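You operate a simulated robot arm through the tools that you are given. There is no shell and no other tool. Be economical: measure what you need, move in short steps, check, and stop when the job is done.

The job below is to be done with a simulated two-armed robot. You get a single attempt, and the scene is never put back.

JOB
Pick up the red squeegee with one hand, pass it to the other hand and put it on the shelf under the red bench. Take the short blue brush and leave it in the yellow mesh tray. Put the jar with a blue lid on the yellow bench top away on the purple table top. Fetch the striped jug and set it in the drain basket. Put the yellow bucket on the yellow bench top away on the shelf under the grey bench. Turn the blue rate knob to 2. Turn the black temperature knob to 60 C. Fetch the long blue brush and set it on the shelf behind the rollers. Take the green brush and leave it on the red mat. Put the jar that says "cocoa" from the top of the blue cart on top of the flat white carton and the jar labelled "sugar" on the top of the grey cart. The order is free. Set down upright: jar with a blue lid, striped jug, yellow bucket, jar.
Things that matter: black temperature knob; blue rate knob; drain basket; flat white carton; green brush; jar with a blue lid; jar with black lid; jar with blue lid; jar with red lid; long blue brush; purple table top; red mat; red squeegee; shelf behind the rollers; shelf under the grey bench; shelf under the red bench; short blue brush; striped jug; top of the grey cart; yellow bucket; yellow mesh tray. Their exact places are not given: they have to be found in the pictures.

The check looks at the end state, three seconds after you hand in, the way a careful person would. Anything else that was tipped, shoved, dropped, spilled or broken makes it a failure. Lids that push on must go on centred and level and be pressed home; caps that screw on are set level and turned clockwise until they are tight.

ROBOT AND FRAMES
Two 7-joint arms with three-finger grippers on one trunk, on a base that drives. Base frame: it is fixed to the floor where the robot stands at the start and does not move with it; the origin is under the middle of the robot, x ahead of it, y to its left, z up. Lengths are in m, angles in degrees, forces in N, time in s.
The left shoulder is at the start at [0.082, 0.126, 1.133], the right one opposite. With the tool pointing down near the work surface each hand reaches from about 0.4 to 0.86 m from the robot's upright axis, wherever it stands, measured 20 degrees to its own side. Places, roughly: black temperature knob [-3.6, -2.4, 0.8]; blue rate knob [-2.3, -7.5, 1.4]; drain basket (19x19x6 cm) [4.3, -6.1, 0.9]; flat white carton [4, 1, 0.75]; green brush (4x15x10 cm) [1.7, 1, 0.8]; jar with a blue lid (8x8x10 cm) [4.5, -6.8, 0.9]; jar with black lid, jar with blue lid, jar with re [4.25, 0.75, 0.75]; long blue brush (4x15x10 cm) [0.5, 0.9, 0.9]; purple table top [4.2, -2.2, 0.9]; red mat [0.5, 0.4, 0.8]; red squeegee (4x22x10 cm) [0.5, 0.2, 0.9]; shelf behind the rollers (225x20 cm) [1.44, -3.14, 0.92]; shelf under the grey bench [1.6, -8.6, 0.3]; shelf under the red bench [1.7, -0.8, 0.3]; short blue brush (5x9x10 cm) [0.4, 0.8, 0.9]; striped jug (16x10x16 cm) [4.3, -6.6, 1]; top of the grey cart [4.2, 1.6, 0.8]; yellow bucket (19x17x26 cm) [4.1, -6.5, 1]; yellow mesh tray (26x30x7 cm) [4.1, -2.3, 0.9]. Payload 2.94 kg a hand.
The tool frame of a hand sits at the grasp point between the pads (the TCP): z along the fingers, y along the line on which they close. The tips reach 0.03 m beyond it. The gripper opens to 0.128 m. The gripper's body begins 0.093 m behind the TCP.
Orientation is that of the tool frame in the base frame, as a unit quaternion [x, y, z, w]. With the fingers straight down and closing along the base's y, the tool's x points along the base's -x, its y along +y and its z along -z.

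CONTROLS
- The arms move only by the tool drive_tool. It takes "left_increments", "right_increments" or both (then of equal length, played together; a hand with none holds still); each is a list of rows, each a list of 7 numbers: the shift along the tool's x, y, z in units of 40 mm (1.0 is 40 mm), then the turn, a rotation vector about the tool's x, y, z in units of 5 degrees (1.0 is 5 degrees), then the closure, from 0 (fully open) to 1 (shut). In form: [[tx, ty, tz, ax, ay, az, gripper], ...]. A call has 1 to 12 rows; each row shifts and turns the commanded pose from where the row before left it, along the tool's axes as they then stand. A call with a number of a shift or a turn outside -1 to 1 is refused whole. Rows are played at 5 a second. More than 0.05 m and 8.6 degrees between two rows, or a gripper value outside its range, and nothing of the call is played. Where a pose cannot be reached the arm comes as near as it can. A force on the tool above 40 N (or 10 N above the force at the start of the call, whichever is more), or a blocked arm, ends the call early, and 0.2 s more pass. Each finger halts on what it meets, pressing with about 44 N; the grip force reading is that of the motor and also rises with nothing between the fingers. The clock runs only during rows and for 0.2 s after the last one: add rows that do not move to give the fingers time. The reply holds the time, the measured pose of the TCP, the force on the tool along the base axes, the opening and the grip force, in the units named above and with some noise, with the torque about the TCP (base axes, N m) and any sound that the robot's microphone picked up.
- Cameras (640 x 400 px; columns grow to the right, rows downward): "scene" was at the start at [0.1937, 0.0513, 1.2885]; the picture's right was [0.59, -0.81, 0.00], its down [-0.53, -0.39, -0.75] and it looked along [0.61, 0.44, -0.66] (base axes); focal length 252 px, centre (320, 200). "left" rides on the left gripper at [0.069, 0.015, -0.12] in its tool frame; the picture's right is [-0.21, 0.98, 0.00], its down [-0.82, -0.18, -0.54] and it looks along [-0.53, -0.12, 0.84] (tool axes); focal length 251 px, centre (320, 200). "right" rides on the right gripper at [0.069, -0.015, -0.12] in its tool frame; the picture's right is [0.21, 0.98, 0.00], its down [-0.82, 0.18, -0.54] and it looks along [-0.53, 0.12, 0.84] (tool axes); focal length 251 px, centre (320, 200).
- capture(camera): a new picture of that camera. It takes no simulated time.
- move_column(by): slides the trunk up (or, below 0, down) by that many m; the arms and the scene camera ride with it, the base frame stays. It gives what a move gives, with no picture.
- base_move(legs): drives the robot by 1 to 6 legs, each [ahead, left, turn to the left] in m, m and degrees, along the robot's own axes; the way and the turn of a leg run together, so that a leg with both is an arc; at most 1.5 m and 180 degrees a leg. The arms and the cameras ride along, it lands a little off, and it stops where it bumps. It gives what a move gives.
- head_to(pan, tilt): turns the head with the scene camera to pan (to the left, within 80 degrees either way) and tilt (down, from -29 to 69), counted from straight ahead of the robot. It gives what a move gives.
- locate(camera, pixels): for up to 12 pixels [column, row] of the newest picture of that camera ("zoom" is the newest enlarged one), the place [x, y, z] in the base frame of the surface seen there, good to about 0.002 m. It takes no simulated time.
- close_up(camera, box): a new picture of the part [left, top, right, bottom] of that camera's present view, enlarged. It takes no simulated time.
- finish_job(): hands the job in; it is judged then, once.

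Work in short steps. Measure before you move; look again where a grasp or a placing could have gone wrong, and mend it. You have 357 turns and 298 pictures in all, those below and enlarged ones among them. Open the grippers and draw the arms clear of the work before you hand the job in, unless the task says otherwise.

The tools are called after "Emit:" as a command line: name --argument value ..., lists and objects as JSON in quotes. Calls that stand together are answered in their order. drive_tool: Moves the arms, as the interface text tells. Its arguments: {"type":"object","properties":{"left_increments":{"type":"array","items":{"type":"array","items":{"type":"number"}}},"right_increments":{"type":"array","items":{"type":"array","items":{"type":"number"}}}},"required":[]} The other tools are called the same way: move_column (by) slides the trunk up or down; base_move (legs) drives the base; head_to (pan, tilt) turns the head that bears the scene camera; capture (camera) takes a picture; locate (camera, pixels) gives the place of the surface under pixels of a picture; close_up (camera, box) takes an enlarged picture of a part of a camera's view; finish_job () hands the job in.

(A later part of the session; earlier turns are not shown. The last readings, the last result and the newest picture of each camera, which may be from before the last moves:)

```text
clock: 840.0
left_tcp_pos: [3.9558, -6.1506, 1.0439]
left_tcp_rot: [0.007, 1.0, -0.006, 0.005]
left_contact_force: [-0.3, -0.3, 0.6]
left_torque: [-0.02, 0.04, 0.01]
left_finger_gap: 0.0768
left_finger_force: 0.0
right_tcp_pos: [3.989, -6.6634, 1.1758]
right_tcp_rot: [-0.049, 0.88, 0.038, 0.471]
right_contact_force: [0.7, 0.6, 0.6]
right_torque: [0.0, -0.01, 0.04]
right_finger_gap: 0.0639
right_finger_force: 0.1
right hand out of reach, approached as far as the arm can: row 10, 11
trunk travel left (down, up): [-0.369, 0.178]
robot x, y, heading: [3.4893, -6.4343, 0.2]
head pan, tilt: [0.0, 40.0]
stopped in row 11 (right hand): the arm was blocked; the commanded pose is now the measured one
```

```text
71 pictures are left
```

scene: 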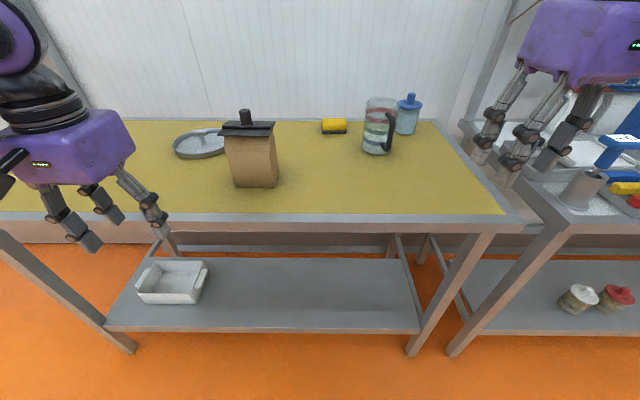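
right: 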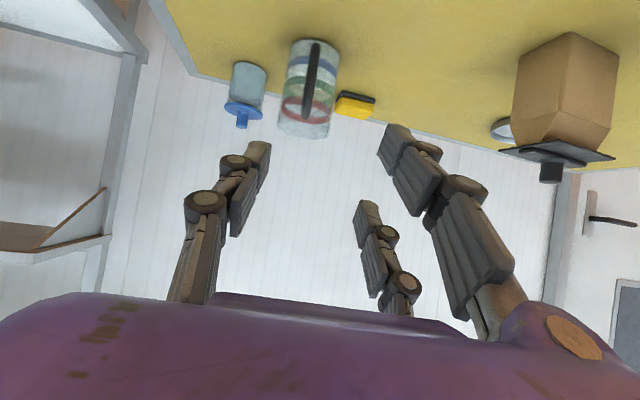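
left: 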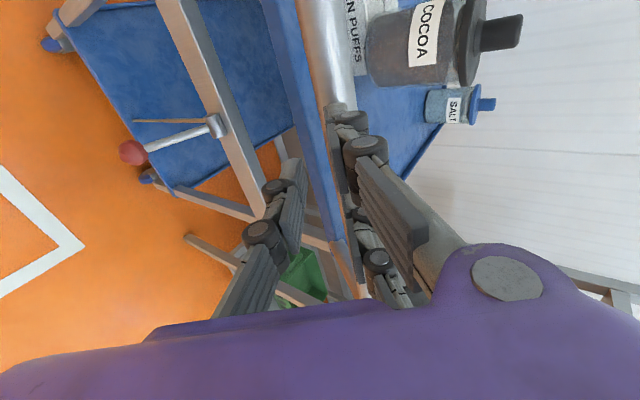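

Pitch reached ~34°. Move to the pre-grasp in front of the jug handle.

Emit:
drive_tool --right_increments '[[0.1, -0.05, 0.87, 0, 0, 0, 0.6], [0.1, -0.05, 0.87, 0, 0, 0, 0.6], [0.1, -0.05, 0.87, 0, 0, 0, 0.6], [0.1, -0.05, 0.87, 0, 0, 0, 0.6], [0.1, -0.05, 0.87, 0, 0, 0, 0.6], [0.1, -0.05, 0.87, 0, 0, 0, 0.6]]'

Emit:
capture --camera "right"

Emit:
locate --camera "right" --pixels '[[320, 70], [318, 95], [322, 50], [320, 110], [315, 120]]'

```text
clock: 841.4
left_tcp_pos: [3.9568, -6.1494, 1.0432]
left_tcp_rot: [0.006, 1.0, -0.007, 0.006]
left_contact_force: [-0.4, 0.0, 0.4]
left_torque: [0.0, 0.02, 0.01]
left_finger_gap: 0.0767
left_finger_force: 0.1
right_tcp_pos: [4.1488, -6.6545, 1.039]
right_tcp_rot: [-0.049, 0.881, 0.038, 0.469]
right_contact_force: [-0.4, 0.2, 0.3]
right_torque: [-0.01, -0.01, 0.01]
right_finger_gap: 0.0511
right_finger_force: 0.0
trunk travel left (down, up): [-0.369, 0.178]
robot x, y, heading: [3.4875, -6.4347, 0.3]
head pan, tilt: [0.0, 40.0]
```

```text
70 pictures are left
```

right: 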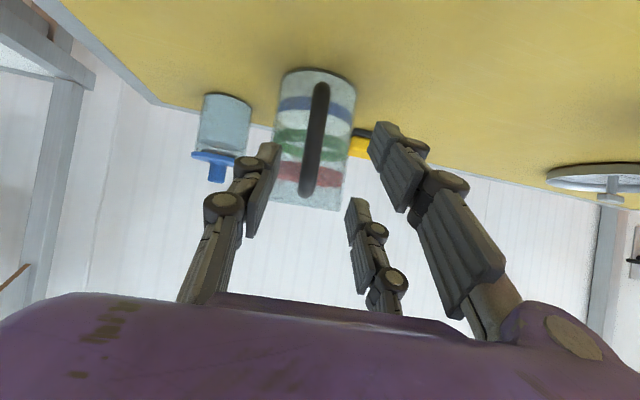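

```text
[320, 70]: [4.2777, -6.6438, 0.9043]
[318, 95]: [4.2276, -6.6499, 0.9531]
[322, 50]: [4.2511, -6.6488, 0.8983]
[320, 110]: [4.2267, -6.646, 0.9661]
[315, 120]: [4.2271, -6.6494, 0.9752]
```

Handle at (4.235,−6.646). Advance and close.

Emit:
drive_tool --right_increments '[[0, -0.03, 0.82, 0, 0, 0, 0.6], [0, -0.03, 0.82, 0, 0, 0, 0.6], [0, 0, 0.8, 0, 0, 0, 0.6], [0, 0, 0, 0, 0, 0, 0.75], [0, 0, 0, 0, 0, 0, 0.9], [0, 0, 0, 0, 0, 0, 1], [0, 0, 0, 0, 0, 0, 1]]'

Emit:
capture --camera "right"

```text
clock: 843.0
left_tcp_pos: [3.9564, -6.1504, 1.0435]
left_tcp_rot: [0.007, 1.0, -0.007, 0.006]
left_contact_force: [-0.5, 0.2, -0.1]
left_torque: [0.01, 0.01, -0.04]
left_finger_gap: 0.0769
left_finger_force: 0.1
right_tcp_pos: [4.2262, -6.6445, 0.9863]
right_tcp_rot: [-0.05, 0.881, 0.039, 0.47]
right_contact_force: [0.9, 0.3, 0.2]
right_torque: [-0.11, -0.01, 0.02]
right_finger_gap: 0.0147
right_finger_force: 40.8
trunk travel left (down, up): [-0.369, 0.178]
robot x, y, heading: [3.493, -6.4349, 0.2]
head pan, tilt: [0.0, 40.0]
```

```text
69 pictures are left
```

right: 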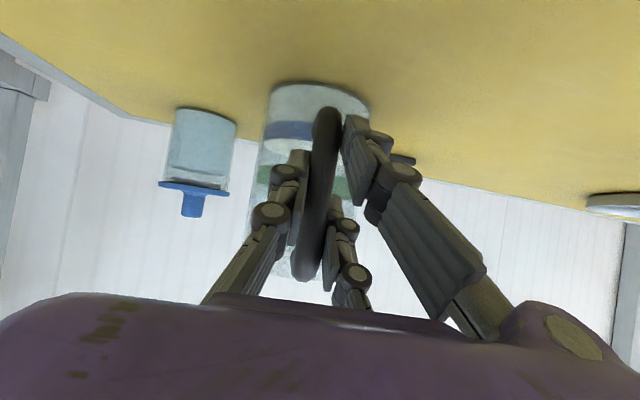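

Handle gripped. Lift 10 cm and check.

Emit:
drive_tool --right_increments '[[-0.4, 0, -0.28, 0, 0, 0, 1], [-0.83, 0, -0.55, 0, 0, 0, 1], [-0.83, 0, -0.55, 0, 0, 0, 1], [0, 0, 0, 0, 0, 0, 1]]'

Emit:
close_up --camera "scene" --box '[330, 60, 470, 190]'

```text
clock: 844.0
left_tcp_pos: [3.9558, -6.1509, 1.0439]
left_tcp_rot: [0.007, 1.0, -0.007, 0.005]
left_contact_force: [-0.2, 0.5, 0.6]
left_torque: [0.0, 0.0, -0.01]
left_finger_gap: 0.0769
left_finger_force: 0.0
right_tcp_pos: [4.2277, -6.6467, 1.0855]
right_tcp_rot: [-0.05, 0.881, 0.039, 0.469]
right_contact_force: [0.3, 0.2, -4.3]
right_torque: [-0.04, 0.24, 0.02]
right_finger_gap: 0.0153
right_finger_force: 40.2
trunk travel left (down, up): [-0.369, 0.178]
robot x, y, heading: [3.4904, -6.435, 0.4]
head pan, tilt: [0.0, 40.0]
```

```text
3.08 times, centred on (400, 125) of scene
```

zoom: 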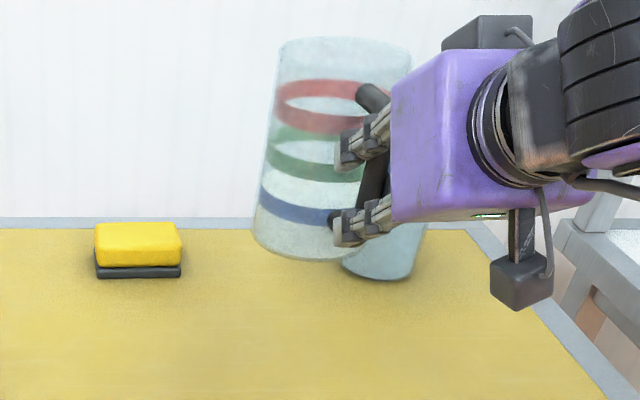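

Jug held upright. Raise the trunk to clear the paper bag and shift left to the basket.

Emit:
move_column --by 0.17

Emit:
base_move --legs '[[-0.06, 0.575, 0]]'

Emit:
head_to --pan -8 --tilt 45

Emit:
capture --camera "scene"

```text
clock: 846.0
left_tcp_pos: [3.9549, -6.1507, 1.2131]
left_tcp_rot: [0.007, 1.0, -0.007, 0.005]
left_contact_force: [0.4, 0.6, -0.9]
left_torque: [-0.01, 0.01, 0.02]
left_finger_gap: 0.0765
left_finger_force: 0.1
right_tcp_pos: [4.2228, -6.6455, 1.2814]
right_tcp_rot: [-0.05, 0.872, 0.036, 0.485]
right_contact_force: [-0.5, 0.1, -3.7]
right_torque: [-0.03, 0.27, -0.02]
right_finger_gap: 0.0154
right_finger_force: 40.9
trunk travel left (down, up): [-0.539, 0.008]
robot x, y, heading: [3.4911, -6.4345, 0.2]
head pan, tilt: [0.0, 40.0]
```

```text
clock: 851.5
left_tcp_pos: [3.8909, -5.5798, 1.2131]
left_tcp_rot: [0.006, 1.0, -0.007, 0.006]
left_contact_force: [0.7, -0.2, -0.6]
left_torque: [0.01, -0.01, 0.03]
left_finger_gap: 0.0771
left_finger_force: 0.1
right_tcp_pos: [4.1612, -6.0746, 1.2822]
right_tcp_rot: [-0.051, 0.871, 0.038, 0.487]
right_contact_force: [-0.5, 0.9, -3.1]
right_torque: [-0.03, 0.28, 0.01]
right_finger_gap: 0.015
right_finger_force: 41.1
trunk travel left (down, up): [-0.539, 0.008]
robot x, y, heading: [3.4284, -5.8648, 0.4]
head pan, tilt: [0.0, 40.0]
```

```text
clock: 852.1
left_tcp_pos: [3.8912, -5.5792, 1.2135]
left_tcp_rot: [0.006, 1.0, -0.007, 0.007]
left_contact_force: [0.7, -0.1, 0.4]
left_torque: [-0.02, 0.01, -0.01]
left_finger_gap: 0.0768
left_finger_force: 0.1
right_tcp_pos: [4.1587, -6.0757, 1.2817]
right_tcp_rot: [-0.051, 0.871, 0.037, 0.487]
right_contact_force: [0.7, -0.3, -3.9]
right_torque: [-0.05, 0.26, -0.01]
right_finger_gap: 0.0149
right_finger_force: 40.7
trunk travel left (down, up): [-0.539, 0.008]
robot x, y, heading: [3.428, -5.8678, 0.4]
head pan, tilt: [-8.0, 45.0]
```

```text
67 pictures are left
```

scene: 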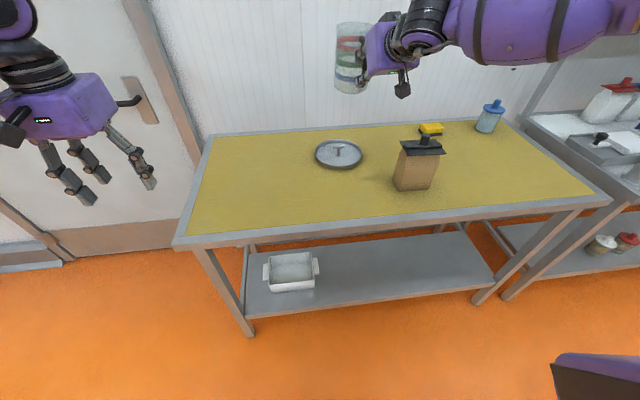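

Zoom on the basket for rim height.

Emit:
close_up --camera "scene" --box '[305, 130, 375, 180]'

Emit:
locate --camera "zoom" --pixels '[[310, 120], [310, 160], [95, 220], [300, 305], [515, 210], [300, 320], [300, 270], [200, 240], [300, 100], [420, 200]]'

```text
8.00 times, centred on (340, 155) of scene
```

zoom: 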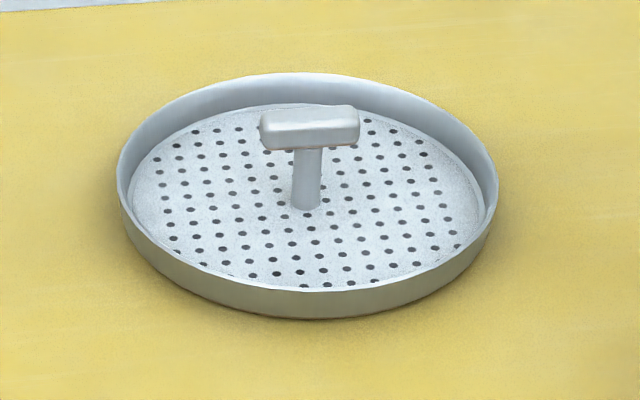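

```text
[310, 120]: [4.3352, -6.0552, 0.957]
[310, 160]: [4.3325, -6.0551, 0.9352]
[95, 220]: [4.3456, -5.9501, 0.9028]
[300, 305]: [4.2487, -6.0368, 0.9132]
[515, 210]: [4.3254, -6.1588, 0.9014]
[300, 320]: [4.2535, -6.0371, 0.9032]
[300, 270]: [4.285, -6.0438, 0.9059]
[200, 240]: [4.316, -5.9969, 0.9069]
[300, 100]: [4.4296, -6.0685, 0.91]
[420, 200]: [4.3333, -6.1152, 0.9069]
```

Rim is only ~1.2 cm above the floor (0.906), so beside the post the jug will sit nearly upright. Lower the trunk, pitch 8° and move forward 2.4 cm.

Emit:
move_column --by -0.17

Emit:
drive_tool --right_increments '[[-0.15, 0.1, 0.25, 0, 0.8, 0, 1], [-0.15, 0.1, 0.25, 0, 0.8, 0, 1], [0, 0, 0, 0, 0, 0, 1]]'

Emit:
capture --camera "scene"

Emit:
capture --camera "right"

```text
clock: 854.1
left_tcp_pos: [3.8913, -5.581, 1.0448]
left_tcp_rot: [0.006, 1.0, -0.007, 0.007]
left_contact_force: [-0.3, 0.5, 0.6]
left_torque: [0.01, -0.01, 0.01]
left_finger_gap: 0.0768
left_finger_force: 0.0
right_tcp_pos: [4.1596, -6.0754, 1.113]
right_tcp_rot: [-0.05, 0.871, 0.037, 0.487]
right_contact_force: [-0.2, 0.1, -3.2]
right_torque: [-0.02, 0.27, 0.03]
right_finger_gap: 0.0152
right_finger_force: 40.8
trunk travel left (down, up): [-0.369, 0.178]
robot x, y, heading: [3.4222, -5.8635, 0.8]
head pan, tilt: [-8.0, 45.0]
```

```text
clock: 854.9
left_tcp_pos: [3.8908, -5.5791, 1.044]
left_tcp_rot: [0.005, 1.0, -0.006, 0.006]
left_contact_force: [-0.6, -0.3, 1.0]
left_torque: [0.02, 0.02, 0.01]
left_finger_gap: 0.0769
left_finger_force: 0.1
right_tcp_pos: [4.1817, -6.064, 1.1125]
right_tcp_rot: [-0.054, 0.903, 0.033, 0.426]
right_contact_force: [0.5, -0.6, -4.0]
right_torque: [-0.03, 0.24, 0.0]
right_finger_gap: 0.0151
right_finger_force: 40.9
trunk travel left (down, up): [-0.369, 0.178]
robot x, y, heading: [3.4251, -5.8642, 0.6]
head pan, tilt: [-8.0, 45.0]
```

```text
65 pictures are left
```

scene: 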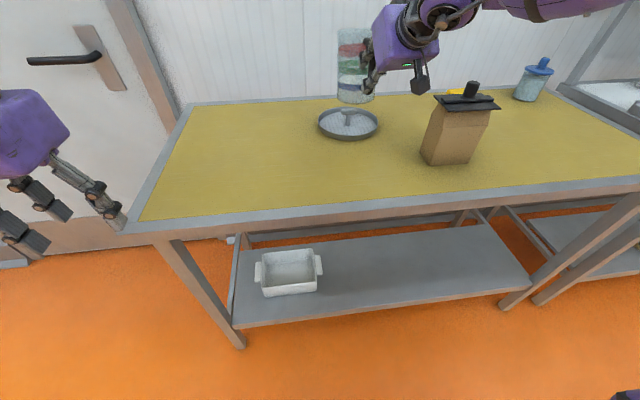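

```text
64 pictures are left
```

right: 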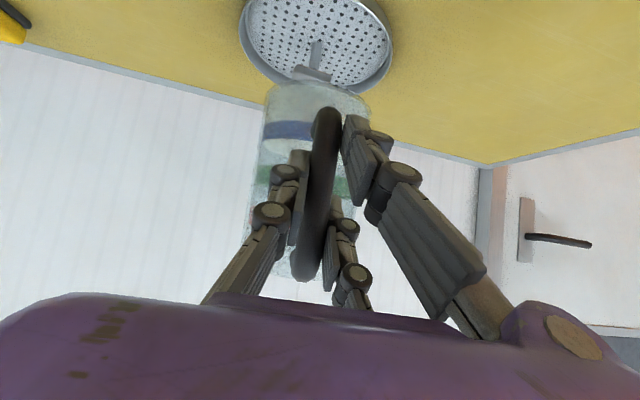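

Jug base centre is at about (4.28,−6.052). Lower 10 cm.

Emit:
drive_tool --right_increments '[[0.64, 0, 0.53, 0, 0, 0, 1], [0.64, 0, 0.53, 0, 0, 0, 1], [0.5, 0, 0.42, 0, 0, 0, 1], [0, 0, 0, 0, 0, 0, 1]]'

Emit:
close_up --camera "scene" --box '[290, 40, 420, 150]'

```text
clock: 855.9
left_tcp_pos: [3.891, -5.5803, 1.0433]
left_tcp_rot: [0.006, 1.0, -0.007, 0.006]
left_contact_force: [-0.1, 0.6, -0.1]
left_torque: [0.02, -0.01, -0.02]
left_finger_gap: 0.0767
left_finger_force: 0.0
right_tcp_pos: [4.1781, -6.0609, 1.0199]
right_tcp_rot: [-0.053, 0.903, 0.034, 0.425]
right_contact_force: [-0.1, -0.9, -3.6]
right_torque: [-0.04, 0.3, 0.0]
right_finger_gap: 0.0154
right_finger_force: 40.8
trunk travel left (down, up): [-0.369, 0.178]
robot x, y, heading: [3.4232, -5.864, 0.6]
head pan, tilt: [-8.0, 45.0]
```

```text
3.64 times, centred on (355, 95) of scene
```

zoom: 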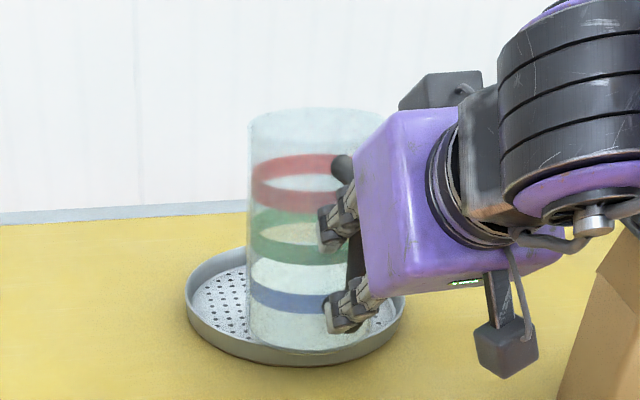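

Lower the last 1.5 cm in small steps.

Emit:
drive_tool --right_increments '[[0.12, 0, 0.1, 0, 0, 0, 1], [0.1, 0, 0.08, 0, 0, 0, 1], [0.08, 0, 0.06, 0, 0, 0, 1], [0, 0, 0, 0, 0, 0, 1]]'

Emit:
close_up --camera "scene" --box '[290, 40, 420, 150]'

```text
clock: 856.9
left_tcp_pos: [3.89, -5.5797, 1.0457]
left_tcp_rot: [0.006, 1.0, -0.007, 0.007]
left_contact_force: [1.0, 1.3, 0.0]
left_torque: [0.0, 0.02, 0.01]
left_finger_gap: 0.0768
left_finger_force: 0.0
right_tcp_pos: [4.1806, -6.0626, 1.0056]
right_tcp_rot: [-0.054, 0.902, 0.034, 0.427]
right_contact_force: [-2.2, -2.4, 17.0]
right_torque: [0.31, -1.21, -0.05]
right_finger_gap: 0.0147
right_finger_force: 40.7
trunk travel left (down, up): [-0.369, 0.178]
robot x, y, heading: [3.4272, -5.8656, 0.5]
head pan, tilt: [-8.0, 45.0]
```

```text
3.64 times, centred on (355, 95) of scene
```

zoom: 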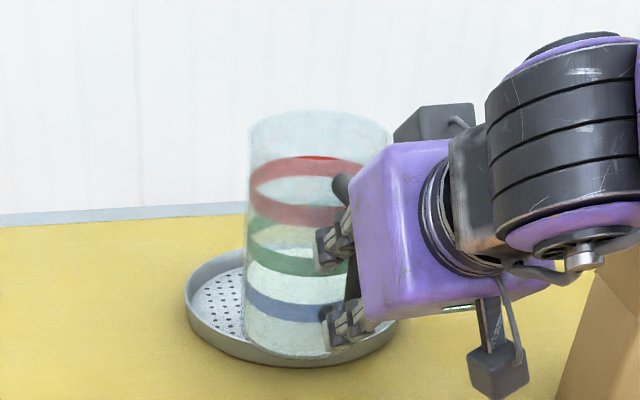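

Contact. Release slowly and look.

Emit:
drive_tool --right_increments '[[-0.05, 0, -0.04, 0, 0, 0, 0.95], [0, 0, 0, 0, 0, 0, 0.85], [0, 0, 0, 0, 0, 0, 0.75], [0, 0, 0, 0, 0, 0, 0.65], [0, 0, 0, 0, 0, 0, 0.6]]'

Emit:
close_up --camera "scene" --box '[290, 40, 420, 150]'

```text
clock: 858.1
left_tcp_pos: [3.8914, -5.5791, 1.0432]
left_tcp_rot: [0.006, 1.0, -0.008, 0.006]
left_contact_force: [-0.5, -0.4, -1.1]
left_torque: [0.01, 0.01, -0.03]
left_finger_gap: 0.0769
left_finger_force: 0.1
right_tcp_pos: [4.1813, -6.063, 1.0055]
right_tcp_rot: [-0.053, 0.903, 0.033, 0.425]
right_contact_force: [-0.1, 0.1, 0.1]
right_torque: [0.01, 0.0, 0.02]
right_finger_gap: 0.0512
right_finger_force: 0.0
trunk travel left (down, up): [-0.369, 0.178]
robot x, y, heading: [3.427, -5.8642, 0.3]
head pan, tilt: [-8.0, 45.0]
```

```text
3.64 times, centred on (355, 95) of scene
```

zoom: 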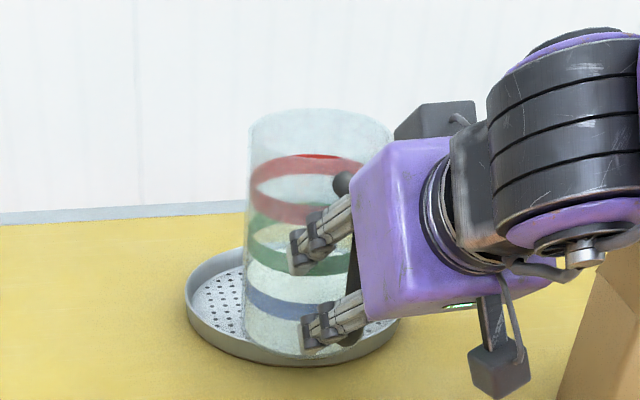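

Stable. Withdraw the hand along the fingers.

Emit:
drive_tool --right_increments '[[0, 0, -0.6, 0, 0, 0, 0.55], [0, 0, -0.9, 0, 0, 0, 0.55], [0, 0, -0.9, 0, 0, 0, 0.55], [-0.5, 0, -0.8, 0, 0, 0, 0.55]]'

Emit:
close_up --camera "scene" --box '[290, 40, 420, 150]'

```text
clock: 859.1
left_tcp_pos: [3.8892, -5.5797, 1.0453]
left_tcp_rot: [0.006, 1.0, -0.007, 0.007]
left_contact_force: [-0.4, 0.0, -0.2]
left_torque: [-0.02, -0.03, 0.01]
left_finger_gap: 0.0768
left_finger_force: 0.0
right_tcp_pos: [4.0926, -6.0737, 1.1031]
right_tcp_rot: [-0.054, 0.904, 0.034, 0.423]
right_contact_force: [0.8, 1.3, -0.2]
right_torque: [0.02, 0.0, 0.01]
right_finger_gap: 0.0575
right_finger_force: 0.0
trunk travel left (down, up): [-0.369, 0.178]
robot x, y, heading: [3.4254, -5.864, 0.4]
head pan, tilt: [-8.0, 45.0]
```

```text
3.64 times, centred on (355, 95) of scene
```

zoom: 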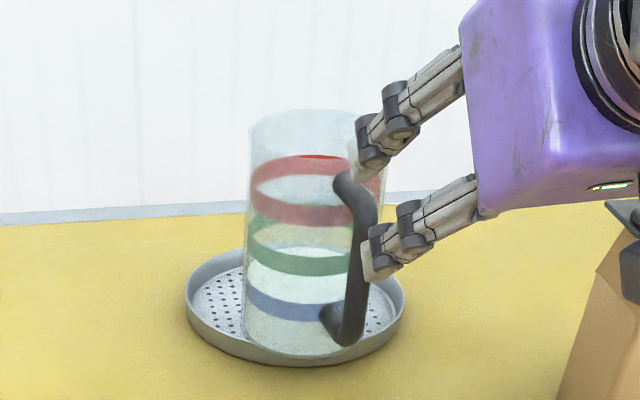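

Jug is in the basket. Now the blue-lidded jar: raise the trunk, shift right and in.

Emit:
move_column --by 0.12

Emit:
base_move --legs '[[0, -0.7, 0], [0.16, 0, 0]]'

Emit:
capture --camera "right"

Emit:
capture --camera "scene"

```text
clock: 860.6
left_tcp_pos: [3.8919, -5.5799, 1.1625]
left_tcp_rot: [0.007, 1.0, -0.007, 0.005]
left_contact_force: [0.7, -0.3, -0.1]
left_torque: [0.0, 0.02, -0.03]
left_finger_gap: 0.0768
left_finger_force: 0.0
right_tcp_pos: [4.0964, -6.0739, 1.2223]
right_tcp_rot: [-0.054, 0.903, 0.034, 0.424]
right_contact_force: [-0.6, 0.2, -0.9]
right_torque: [0.01, 0.02, 0.02]
right_finger_gap: 0.0578
right_finger_force: 0.2
trunk travel left (down, up): [-0.489, 0.058]
robot x, y, heading: [3.4256, -5.8646, 0.3]
head pan, tilt: [-8.0, 45.0]
```

```text
clock: 868.3
left_tcp_pos: [4.0514, -6.3057, 1.1651]
left_tcp_rot: [0.015, 1.0, -0.008, 0.007]
left_contact_force: [-0.2, -0.6, 0.8]
left_torque: [-0.01, -0.02, 0.01]
left_finger_gap: 0.0766
left_finger_force: 0.0
right_tcp_pos: [4.2497, -6.8037, 1.2231]
right_tcp_rot: [-0.044, 0.904, 0.029, 0.425]
right_contact_force: [0.1, -0.6, -0.3]
right_torque: [-0.04, 0.0, 0.0]
right_finger_gap: 0.0578
right_finger_force: 0.0
trunk travel left (down, up): [-0.489, 0.058]
robot x, y, heading: [3.5835, -6.5846, -0.7]
head pan, tilt: [-8.0, 45.0]
```

```text
59 pictures are left
```

right: 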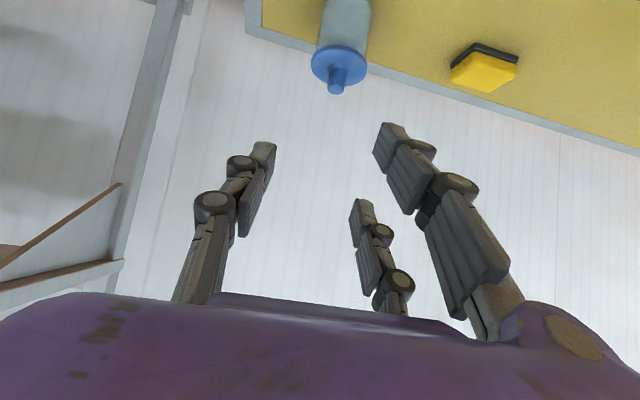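

```text
58 pictures are left
```

scene: 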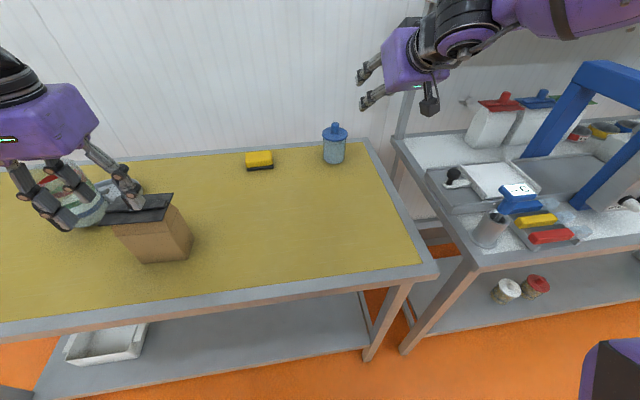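

Check the left area: is the jug still upright?

Emit:
close_up --camera "scene" --box '[0, 100, 220, 280]'

```text
2.22 times, centred on (110, 190) of scene
```

zoom: 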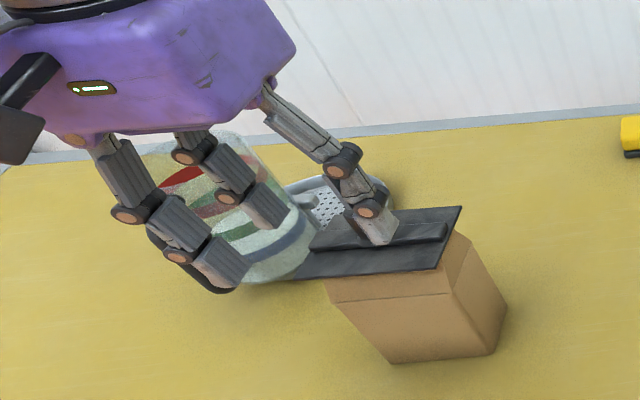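

Raise the left hand and look directly.

Emit:
drive_tool --left_increments '[[0.3, 0, -0.9, 0, 0, 0, 0.4], [0.6, 0, -0.6, 0, 0, 0, 0.4], [0.8, 0, 0, 0, 0, 0, 0.4]]'

Emit:
head_to --pan 35 --tilt 35

Emit:
capture --camera "scene"

```text
clock: 869.1
left_tcp_pos: [3.9839, -6.3045, 1.2231]
left_tcp_rot: [0.016, 1.0, -0.007, 0.007]
left_contact_force: [-0.5, -0.2, 0.0]
left_torque: [-0.01, -0.04, 0.01]
left_finger_gap: 0.0768
left_finger_force: 0.1
right_tcp_pos: [4.2487, -6.8051, 1.2239]
right_tcp_rot: [-0.044, 0.903, 0.03, 0.426]
right_contact_force: [-0.7, 0.5, -0.5]
right_torque: [0.0, 0.01, 0.01]
right_finger_gap: 0.0575
right_finger_force: 0.0
trunk travel left (down, up): [-0.489, 0.058]
robot x, y, heading: [3.5808, -6.5839, -0.7]
head pan, tilt: [-8.0, 45.0]
```

```text
clock: 870.2
left_tcp_pos: [3.9867, -6.3042, 1.2218]
left_tcp_rot: [0.016, 1.0, -0.007, 0.006]
left_contact_force: [0.1, -0.9, 1.0]
left_torque: [0.03, -0.04, -0.01]
left_finger_gap: 0.0768
left_finger_force: 0.1
right_tcp_pos: [4.2499, -6.8058, 1.2227]
right_tcp_rot: [-0.044, 0.904, 0.029, 0.425]
right_contact_force: [0.3, 1.1, 0.3]
right_torque: [0.0, 0.02, 0.03]
right_finger_gap: 0.0577
right_finger_force: 0.0
trunk travel left (down, up): [-0.489, 0.058]
robot x, y, heading: [3.5835, -6.5835, -0.7]
head pan, tilt: [35.0, 35.0]
```

```text
56 pictures are left
```

scene: 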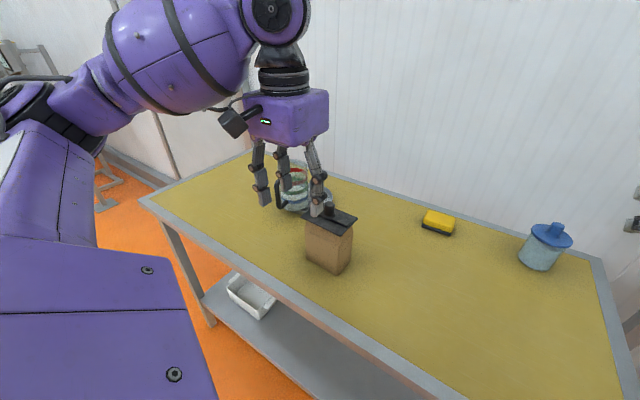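

Jug is upright. Locate the jar from here.

Emit:
close_up --camera "scene" --box '[500, 210, 600, 280]'

Emit:
locate --camera "zoom" --pixels '[[330, 100], [195, 130], [445, 165], [310, 190], [240, 350], [320, 120], [230, 250], [360, 95]]'

```text
5.71 times, centred on (550, 245) of scene
```

zoom: 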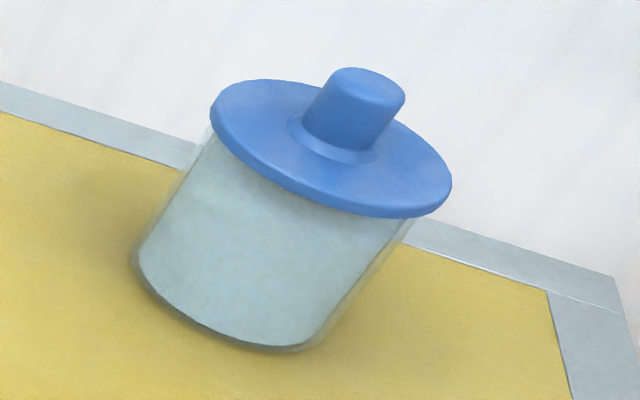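

```text
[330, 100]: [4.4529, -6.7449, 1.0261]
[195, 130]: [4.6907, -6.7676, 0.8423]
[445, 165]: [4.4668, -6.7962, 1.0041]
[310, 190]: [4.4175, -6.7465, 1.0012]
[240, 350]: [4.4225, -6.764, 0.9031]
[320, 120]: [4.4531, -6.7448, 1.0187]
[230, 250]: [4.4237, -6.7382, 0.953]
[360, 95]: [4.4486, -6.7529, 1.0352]
```

Jar centre (4.46,−6.755), body ⌀8 cm. Move to the pre-grasp.

Emit:
drive_tool --right_increments '[[0.39, 0.1, 0.88, 0, 0, 0, 0.3], [0.39, 0.1, 0.88, 0, 0, 0, 0.2], [0.39, 0.1, 0.88, 0, 0, 0, 0.15], [0.39, 0.1, 0.88, 0, 0, 0, 0.15], [0.39, 0.1, 0.88, 0, 0, 0, 0.15], [0.39, 0.1, 0.88, 0, 0, 0, 0.15]]'

Emit:
capture --camera "right"

```text
clock: 871.6
left_tcp_pos: [3.9869, -6.3042, 1.2214]
left_tcp_rot: [0.016, 1.0, -0.008, 0.007]
left_contact_force: [-0.2, -0.3, -0.3]
left_torque: [-0.03, 0.03, -0.02]
left_finger_gap: 0.0768
left_finger_force: 0.1
right_tcp_pos: [4.3004, -6.8062, 1.0515]
right_tcp_rot: [-0.045, 0.903, 0.031, 0.426]
right_contact_force: [0.4, -0.2, -0.2]
right_torque: [0.0, 0.02, -0.02]
right_finger_gap: 0.109
right_finger_force: 0.1
right hand out of reach, approached as far as the arm can: row 4, 5, 6
trunk travel left (down, up): [-0.489, 0.058]
robot x, y, heading: [3.5834, -6.5848, -0.7]
head pan, tilt: [35.0, 35.0]
```

```text
54 pictures are left
```

right: 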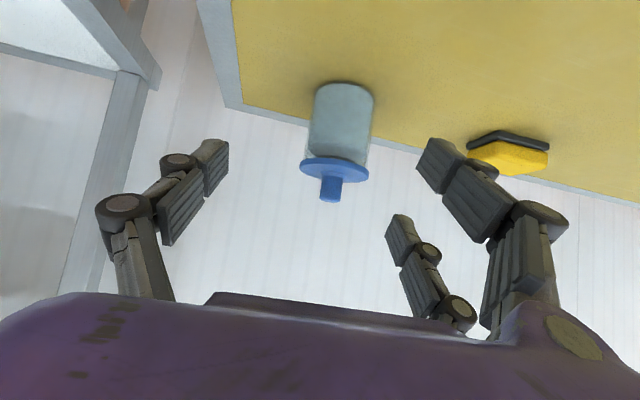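

Reach limit; move the base 7.5 cm forward and 4.5 cm left, then continue.

Emit:
base_move --legs '[[0.075, 0.045, 0.5]]'

Emit:
drive_tool --right_increments '[[0.45, 0, 0.45, 0, 0, 0, 0.2], [0.45, 0, 0.45, 0, 0, 0, 0.2], [0, 0, 0, 0, 0, 0, 0.2]]'

Emit:
capture --camera "right"

```text
clock: 872.7
left_tcp_pos: [4.0574, -6.2566, 1.2223]
left_tcp_rot: [0.011, 1.0, -0.006, 0.006]
left_contact_force: [1.3, 0.7, -0.3]
left_torque: [-0.01, 0.03, 0.04]
left_finger_gap: 0.0769
left_finger_force: 0.1
right_tcp_pos: [4.3758, -6.756, 1.0525]
right_tcp_rot: [-0.05, 0.903, 0.033, 0.425]
right_contact_force: [0.5, 0.4, 0.7]
right_torque: [-0.01, 0.02, -0.01]
right_finger_gap: 0.1087
right_finger_force: 0.1
trunk travel left (down, up): [-0.489, 0.058]
robot x, y, heading: [3.656, -6.5376, 0.1]
head pan, tilt: [35.0, 35.0]
```

```text
clock: 873.5
left_tcp_pos: [4.0575, -6.256, 1.2221]
left_tcp_rot: [0.011, 1.0, -0.007, 0.007]
left_contact_force: [-0.5, -0.1, 0.4]
left_torque: [0.0, -0.01, 0.01]
left_finger_gap: 0.077
left_finger_force: 0.0
right_tcp_pos: [4.3611, -6.7699, 1.0203]
right_tcp_rot: [-0.049, 0.903, 0.032, 0.425]
right_contact_force: [0.2, -0.2, 0.4]
right_torque: [0.03, -0.02, -0.01]
right_finger_gap: 0.1023
right_finger_force: 0.1
right hand out of reach, approached as far as the arm can: row 1, 2
trunk travel left (down, up): [-0.489, 0.058]
robot x, y, heading: [3.6555, -6.5379, -0.0]
head pan, tilt: [35.0, 35.0]
```

```text
53 pictures are left
```

right: 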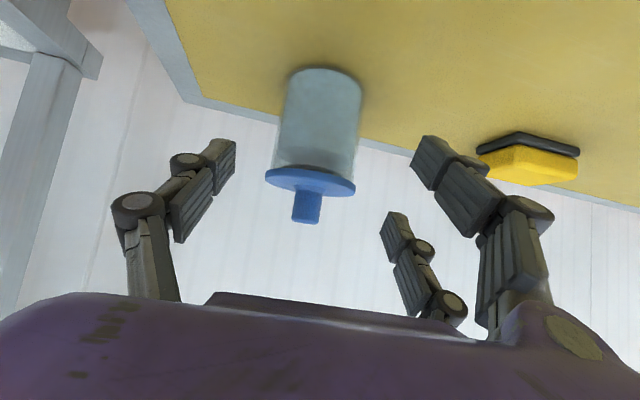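

Lower the trunk 6 cm and check for contact.

Emit:
move_column --by -0.06

Emit:
drive_tool --right_increments '[[-0.3, 0.2, 0.4, 0, 0, 0, 0.2], [-0.3, 0.1, 0.4, 0, 0, 0, 0.2], [0, 0, 0, 0, 0, 0, 0.2]]'

Emit:
capture --camera "right"

```text
clock: 874.5
left_tcp_pos: [4.0576, -6.2581, 1.1634]
left_tcp_rot: [0.01, 1.0, -0.006, 0.006]
left_contact_force: [0.7, -0.2, -0.8]
left_torque: [0.0, 0.01, 0.01]
left_finger_gap: 0.0768
left_finger_force: 0.0
right_tcp_pos: [4.3605, -6.7711, 0.9608]
right_tcp_rot: [-0.05, 0.903, 0.033, 0.426]
right_contact_force: [0.2, 0.5, -0.6]
right_torque: [0.05, -0.01, -0.01]
right_finger_gap: 0.1021
right_finger_force: 0.1
trunk travel left (down, up): [-0.429, 0.118]
robot x, y, heading: [3.6606, -6.5387, -0.1]
head pan, tilt: [35.0, 35.0]
```

```text
clock: 875.3
left_tcp_pos: [4.0572, -6.2569, 1.1634]
left_tcp_rot: [0.011, 1.0, -0.007, 0.005]
left_contact_force: [-0.1, 0.1, 0.1]
left_torque: [-0.02, -0.02, 0.01]
left_finger_gap: 0.0768
left_finger_force: 0.0
right_tcp_pos: [4.3989, -6.7559, 0.9606]
right_tcp_rot: [-0.049, 0.903, 0.032, 0.426]
right_contact_force: [-0.7, 0.2, 0.6]
right_torque: [0.0, 0.02, -0.01]
right_finger_gap: 0.1025
right_finger_force: 0.1
trunk travel left (down, up): [-0.429, 0.118]
robot x, y, heading: [3.6585, -6.542, -0.2]
head pan, tilt: [35.0, 35.0]
```

```text
52 pictures are left
```

right: 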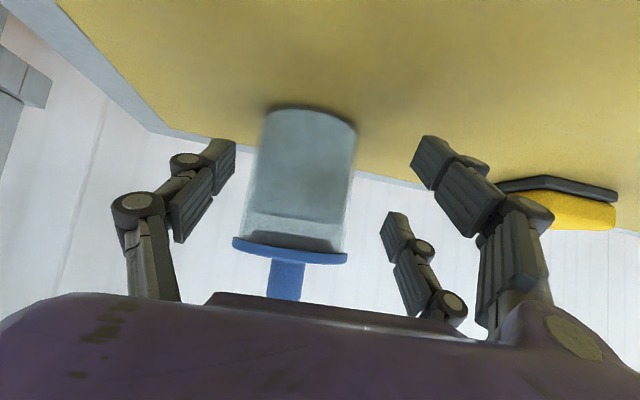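

Fine-tune: shift 1.4 cm toward the thumb side and advance 3 cm.

Emit:
drive_tool --right_increments '[[0, -0.37, 0, 0, 0, 0, 0.2], [-0.26, 0, 0.62, 0, 0, 0, 0.2], [0, 0, 0, 0, 0, 0, 0.2]]'

Emit:
capture --camera "right"

Emit:
locate --camera "right" --pixels '[[250, 255], [345, 265], [265, 150], [350, 160], [310, 180], [310, 110]]'

```text
clock: 876.1
left_tcp_pos: [4.0563, -6.2566, 1.1616]
left_tcp_rot: [0.011, 1.0, -0.008, 0.007]
left_contact_force: [-1.1, 0.2, -0.2]
left_torque: [0.01, -0.06, -0.03]
left_finger_gap: 0.0769
left_finger_force: 0.0
right_tcp_pos: [4.4228, -6.7697, 0.954]
right_tcp_rot: [-0.05, 0.903, 0.032, 0.426]
right_contact_force: [0.3, -0.6, 0.1]
right_torque: [0.01, 0.02, 0.01]
right_finger_gap: 0.1027
right_finger_force: 0.2
right hand out of reach, approached as far as the arm can: row 2
trunk travel left (down, up): [-0.429, 0.118]
robot x, y, heading: [3.6603, -6.5423, -0.1]
head pan, tilt: [35.0, 35.0]
```

```text
51 pictures are left
```

right: 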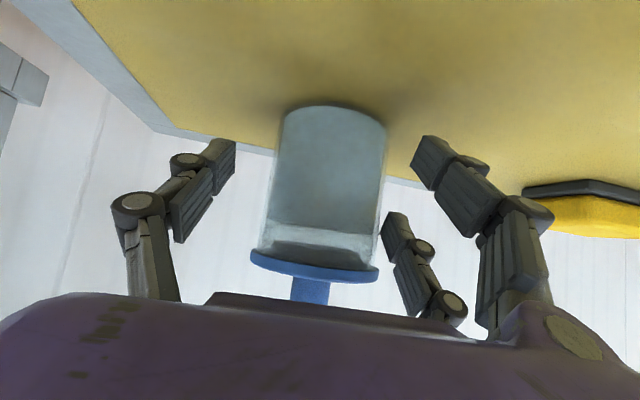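

```text
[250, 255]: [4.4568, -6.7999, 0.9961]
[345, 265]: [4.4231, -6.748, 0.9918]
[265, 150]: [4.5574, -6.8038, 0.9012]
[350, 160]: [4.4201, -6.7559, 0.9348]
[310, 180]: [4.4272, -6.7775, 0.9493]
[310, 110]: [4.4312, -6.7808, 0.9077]
```

Centred. Close on the body and lift.

Emit:
drive_tool --right_increments '[[0, 0, 0, 0, 0, 0, 0.3], [0, 0, 0, 0, 0, 0, 0.4], [0, 0, 0, 0, 0, 0, 0.5], [0, 0, 0, 0, 0, 0, 0.55], [0, 0, 0, 0, 0, 0, 0.55]]'

Emit:
drive_tool --right_increments '[[-0.4, 0, -0.33, 0, 0, 0, 0.55], [-0.6, 0, -0.5, 0, 0, 0, 0.55], [0, 0, 0, 0, 0, 0, 0.55]]'

Emit:
capture --camera "right"

```text
clock: 877.3
left_tcp_pos: [4.057, -6.2567, 1.1635]
left_tcp_rot: [0.01, 1.0, -0.007, 0.007]
left_contact_force: [0.5, 0.6, 0.2]
left_torque: [0.02, 0.04, -0.01]
left_finger_gap: 0.0769
left_finger_force: 0.0
right_tcp_pos: [4.422, -6.7722, 0.955]
right_tcp_rot: [-0.049, 0.903, 0.032, 0.425]
right_contact_force: [-0.4, -4.6, 4.6]
right_torque: [-0.44, -0.06, -0.15]
right_finger_gap: 0.0689
right_finger_force: 44.3
trunk travel left (down, up): [-0.429, 0.118]
robot x, y, heading: [3.6558, -6.5409, -0.1]
head pan, tilt: [35.0, 35.0]
```

```text
clock: 878.1
left_tcp_pos: [4.0573, -6.2568, 1.1619]
left_tcp_rot: [0.01, 1.0, -0.007, 0.007]
left_contact_force: [-0.8, -0.1, -0.5]
left_torque: [-0.03, 0.03, 0.0]
left_finger_gap: 0.077
left_finger_force: 0.1
right_tcp_pos: [4.4232, -6.7712, 1.0053]
right_tcp_rot: [-0.05, 0.903, 0.033, 0.425]
right_contact_force: [-0.8, 0.9, -0.1]
right_torque: [0.04, 0.0, 0.08]
right_finger_gap: 0.0588
right_finger_force: 0.6
trunk travel left (down, up): [-0.429, 0.118]
robot x, y, heading: [3.6587, -6.5411, 0.1]
head pan, tilt: [35.0, 35.0]
```

```text
50 pictures are left
```

right: 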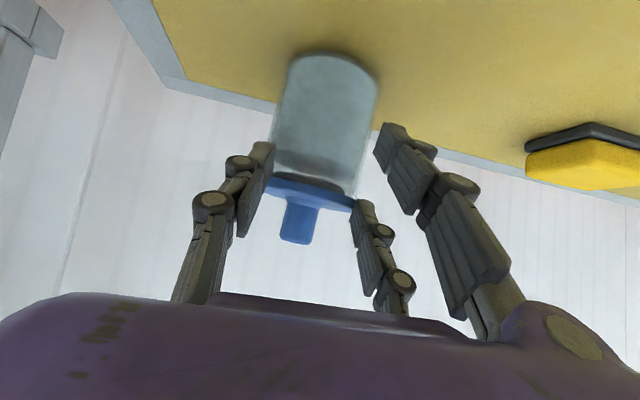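

It slipped off the front; jar still stands. Open, move the base 2.2 cm forward, lower and re-grip deeper.

Emit:
drive_tool --right_increments '[[0, 0, -0.5, 0, 0, 0, 0.4], [0, 0, 0, 0, 0, 0, 0.2], [0, 0, 0, 0, 0, 0, 0.18], [0, 0, 0.5, 0, 0, 0, 0.18], [0.6, 0, 0.5, 0, 0, 0, 0.18], [0.4, 0, 0.33, 0, 0, 0, 0.18], [0, 0, 0, 0, 0, 0, 0.18]]'

Emit:
base_move --legs '[[0.024, 0, 0]]'

Emit:
capture --camera "right"

```text
clock: 879.7
left_tcp_pos: [4.0572, -6.2571, 1.1635]
left_tcp_rot: [0.011, 1.0, -0.007, 0.006]
left_contact_force: [0.0, -0.7, -0.5]
left_torque: [0.02, 0.0, -0.01]
left_finger_gap: 0.0767
left_finger_force: 0.1
right_tcp_pos: [4.4235, -6.7722, 0.9554]
right_tcp_rot: [-0.049, 0.903, 0.032, 0.426]
right_contact_force: [-0.2, -0.5, 0.3]
right_torque: [0.02, 0.02, 0.04]
right_finger_gap: 0.105
right_finger_force: 0.2
trunk travel left (down, up): [-0.429, 0.118]
robot x, y, heading: [3.6607, -6.5412, -0.1]
head pan, tilt: [35.0, 35.0]
```

```text
clock: 880.5
left_tcp_pos: [4.0787, -6.2561, 1.1638]
left_tcp_rot: [0.011, 1.0, -0.007, 0.008]
left_contact_force: [-0.6, -0.8, 0.7]
left_torque: [0.01, -0.02, 0.0]
left_finger_gap: 0.0768
left_finger_force: 0.0
right_tcp_pos: [4.4439, -6.771, 0.9564]
right_tcp_rot: [-0.049, 0.903, 0.032, 0.426]
right_contact_force: [-0.2, 0.2, -0.8]
right_torque: [0.01, 0.02, 0.03]
right_finger_gap: 0.1051
right_finger_force: 0.1
trunk travel left (down, up): [-0.429, 0.118]
robot x, y, heading: [3.6807, -6.5423, -0.2]
head pan, tilt: [35.0, 35.0]
```

```text
49 pictures are left
```

right: 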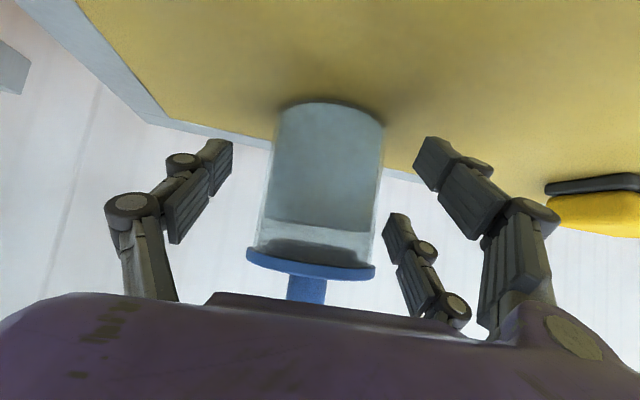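

Locate the jar's body now.

Emit:
locate --camera "right" --pixels '[[320, 180], [300, 180], [350, 180], [285, 150], [365, 150], [250, 252], [370, 268], [310, 300]]'

```text
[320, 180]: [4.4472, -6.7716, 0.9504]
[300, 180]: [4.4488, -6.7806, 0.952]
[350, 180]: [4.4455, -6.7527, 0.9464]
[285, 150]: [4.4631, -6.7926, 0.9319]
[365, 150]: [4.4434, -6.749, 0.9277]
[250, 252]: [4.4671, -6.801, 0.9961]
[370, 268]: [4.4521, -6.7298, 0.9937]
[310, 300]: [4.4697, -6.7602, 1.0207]
```

Jar centre ≈(4.483,−6.762). Advance ~1.2 cm and close gently.

Emit:
base_move --legs '[[0.012, 0.005, 0]]'

Emit:
drive_tool --right_increments '[[0.08, 0, 0.07, 0, 0, 0, 0.18], [0, 0, 0, 0, 0, 0, 0.3], [0, 0, 0, 0, 0, 0, 0.36], [0, 0, 0, 0, 0, 0, 0.42], [0, 0, 0, 0, 0, 0, 0.5], [0, 0, 0, 0, 0, 0, 0.5]]'

Emit:
capture --camera "right"

```text
clock: 881.2
left_tcp_pos: [4.091, -6.2527, 1.1642]
left_tcp_rot: [0.011, 1.0, -0.007, 0.007]
left_contact_force: [-1.0, -1.0, -0.7]
left_torque: [0.01, -0.04, -0.01]
left_finger_gap: 0.077
left_finger_force: 0.1
right_tcp_pos: [4.458, -6.7674, 0.9562]
right_tcp_rot: [-0.05, 0.903, 0.033, 0.425]
right_contact_force: [0.5, 0.0, -0.2]
right_torque: [0.0, 0.0, 0.0]
right_finger_gap: 0.105
right_finger_force: 0.0
trunk travel left (down, up): [-0.429, 0.118]
robot x, y, heading: [3.6951, -6.5332, 0.2]
head pan, tilt: [35.0, 35.0]
```

```text
clock: 882.6
left_tcp_pos: [4.0927, -6.2519, 1.1621]
left_tcp_rot: [0.011, 1.0, -0.007, 0.008]
left_contact_force: [0.1, 0.7, 1.6]
left_torque: [-0.02, 0.0, 0.04]
left_finger_gap: 0.0766
left_finger_force: 0.1
right_tcp_pos: [4.4567, -6.766, 0.9522]
right_tcp_rot: [-0.05, 0.903, 0.032, 0.425]
right_contact_force: [0.2, 2.6, 2.1]
right_torque: [-0.12, -0.13, 0.08]
right_finger_gap: 0.0788
right_finger_force: 43.7
trunk travel left (down, up): [-0.429, 0.118]
robot x, y, heading: [3.6947, -6.536, -0.3]
head pan, tilt: [35.0, 35.0]
```

```text
48 pictures are left
```

right: 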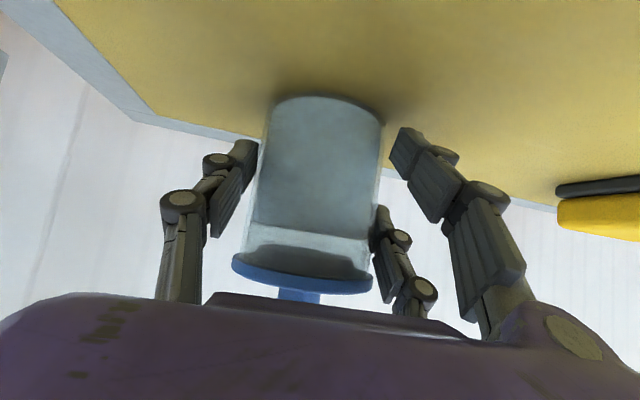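

Gripped at full diameter (0.079). Lift 8 cm.

Emit:
drive_tool --right_increments '[[-0.3, 0, -0.25, 0, 0, 0, 0.6], [-0.6, 0, -0.5, 0, 0, 0, 0.6], [-0.7, 0, -0.6, 0, 0, 0, 0.6], [0, 0, 0, 0, 0, 0, 0.6]]'

Emit:
capture --camera "right"

```text
clock: 883.6
left_tcp_pos: [4.0939, -6.2521, 1.1611]
left_tcp_rot: [0.011, 1.0, -0.007, 0.006]
left_contact_force: [0.1, -0.4, -0.5]
left_torque: [0.0, -0.02, -0.02]
left_finger_gap: 0.0768
left_finger_force: 0.1
right_tcp_pos: [4.4586, -6.7662, 1.0333]
right_tcp_rot: [-0.049, 0.904, 0.033, 0.424]
right_contact_force: [-0.3, -0.9, -5.7]
right_torque: [0.0, 0.1, -0.04]
right_finger_gap: 0.0785
right_finger_force: 44.0
trunk travel left (down, up): [-0.429, 0.118]
robot x, y, heading: [3.6914, -6.5342, 0.0]
head pan, tilt: [35.0, 35.0]
```

```text
47 pictures are left
```

right: 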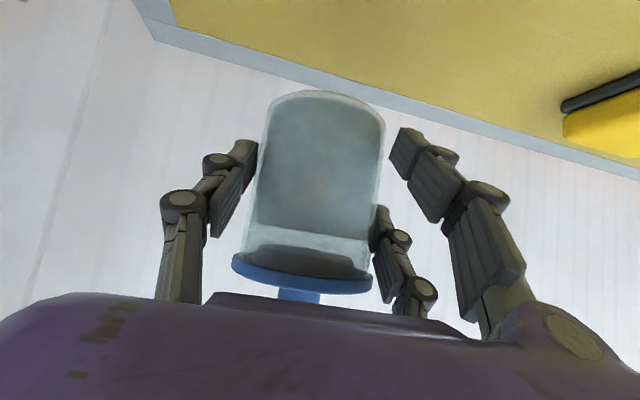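

Lifted. Raise the trunk, back off and drive to the purple table.

Emit:
move_column --by 0.1

Emit:
base_move --legs '[[-0.5, 0, 0], [0, 0, 90], [1.45, 0, 0], [1.45, 0.2, 0], [1.4, 0, 0], [0, 0, -90]]'

Emit:
head_to --pan 0 --tilt 38

Emit:
capture --camera "scene"

```text
clock: 885.0
left_tcp_pos: [4.0945, -6.2529, 1.2606]
left_tcp_rot: [0.01, 1.0, -0.006, 0.004]
left_contact_force: [-0.1, -0.1, -0.4]
left_torque: [0.01, 0.07, 0.01]
left_finger_gap: 0.0768
left_finger_force: 0.0
right_tcp_pos: [4.4468, -6.7683, 1.2528]
right_tcp_rot: [-0.052, 0.867, 0.028, 0.494]
right_contact_force: [0.2, 0.1, -5.1]
right_torque: [0.0, 0.05, 0.02]
right_finger_gap: 0.0786
right_finger_force: 44.2
trunk travel left (down, up): [-0.529, 0.018]
robot x, y, heading: [3.6919, -6.5371, 0.1]
head pan, tilt: [35.0, 35.0]
```

```text
clock: 915.9
left_tcp_pos: [3.4486, -1.9215, 1.2621]
left_tcp_rot: [0.021, 1.0, -0.007, 0.006]
left_contact_force: [-1.0, 1.0, -0.4]
left_torque: [-0.02, -0.03, -0.01]
left_finger_gap: 0.0766
left_finger_force: 0.1
right_tcp_pos: [3.7901, -2.4456, 1.2565]
right_tcp_rot: [-0.043, 0.867, 0.023, 0.497]
right_contact_force: [-0.9, -0.2, -4.8]
right_torque: [-0.05, 0.15, -0.01]
right_finger_gap: 0.078
right_finger_force: 44.0
trunk travel left (down, up): [-0.529, 0.018]
robot x, y, heading: [3.0445, -2.1963, -1.4]
head pan, tilt: [35.0, 35.0]
```

```text
clock: 917.0
left_tcp_pos: [3.4481, -1.9213, 1.2627]
left_tcp_rot: [0.021, 1.0, -0.008, 0.006]
left_contact_force: [0.6, -0.8, 0.6]
left_torque: [0.03, 0.06, -0.02]
left_finger_gap: 0.0767
left_finger_force: 0.1
right_tcp_pos: [3.7912, -2.4458, 1.2564]
right_tcp_rot: [-0.043, 0.867, 0.023, 0.497]
right_contact_force: [0.8, 0.2, -5.3]
right_torque: [0.02, 0.13, -0.01]
right_finger_gap: 0.0783
right_finger_force: 43.8
trunk travel left (down, up): [-0.529, 0.018]
robot x, y, heading: [3.0451, -2.1976, -1.3]
head pan, tilt: [0.0, 38.0]
```

```text
46 pictures are left
```

scene: 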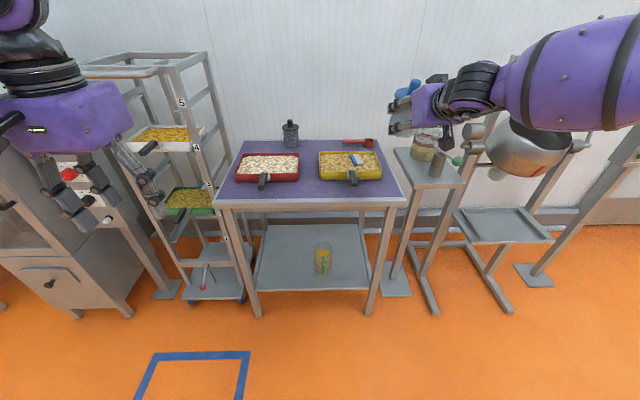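

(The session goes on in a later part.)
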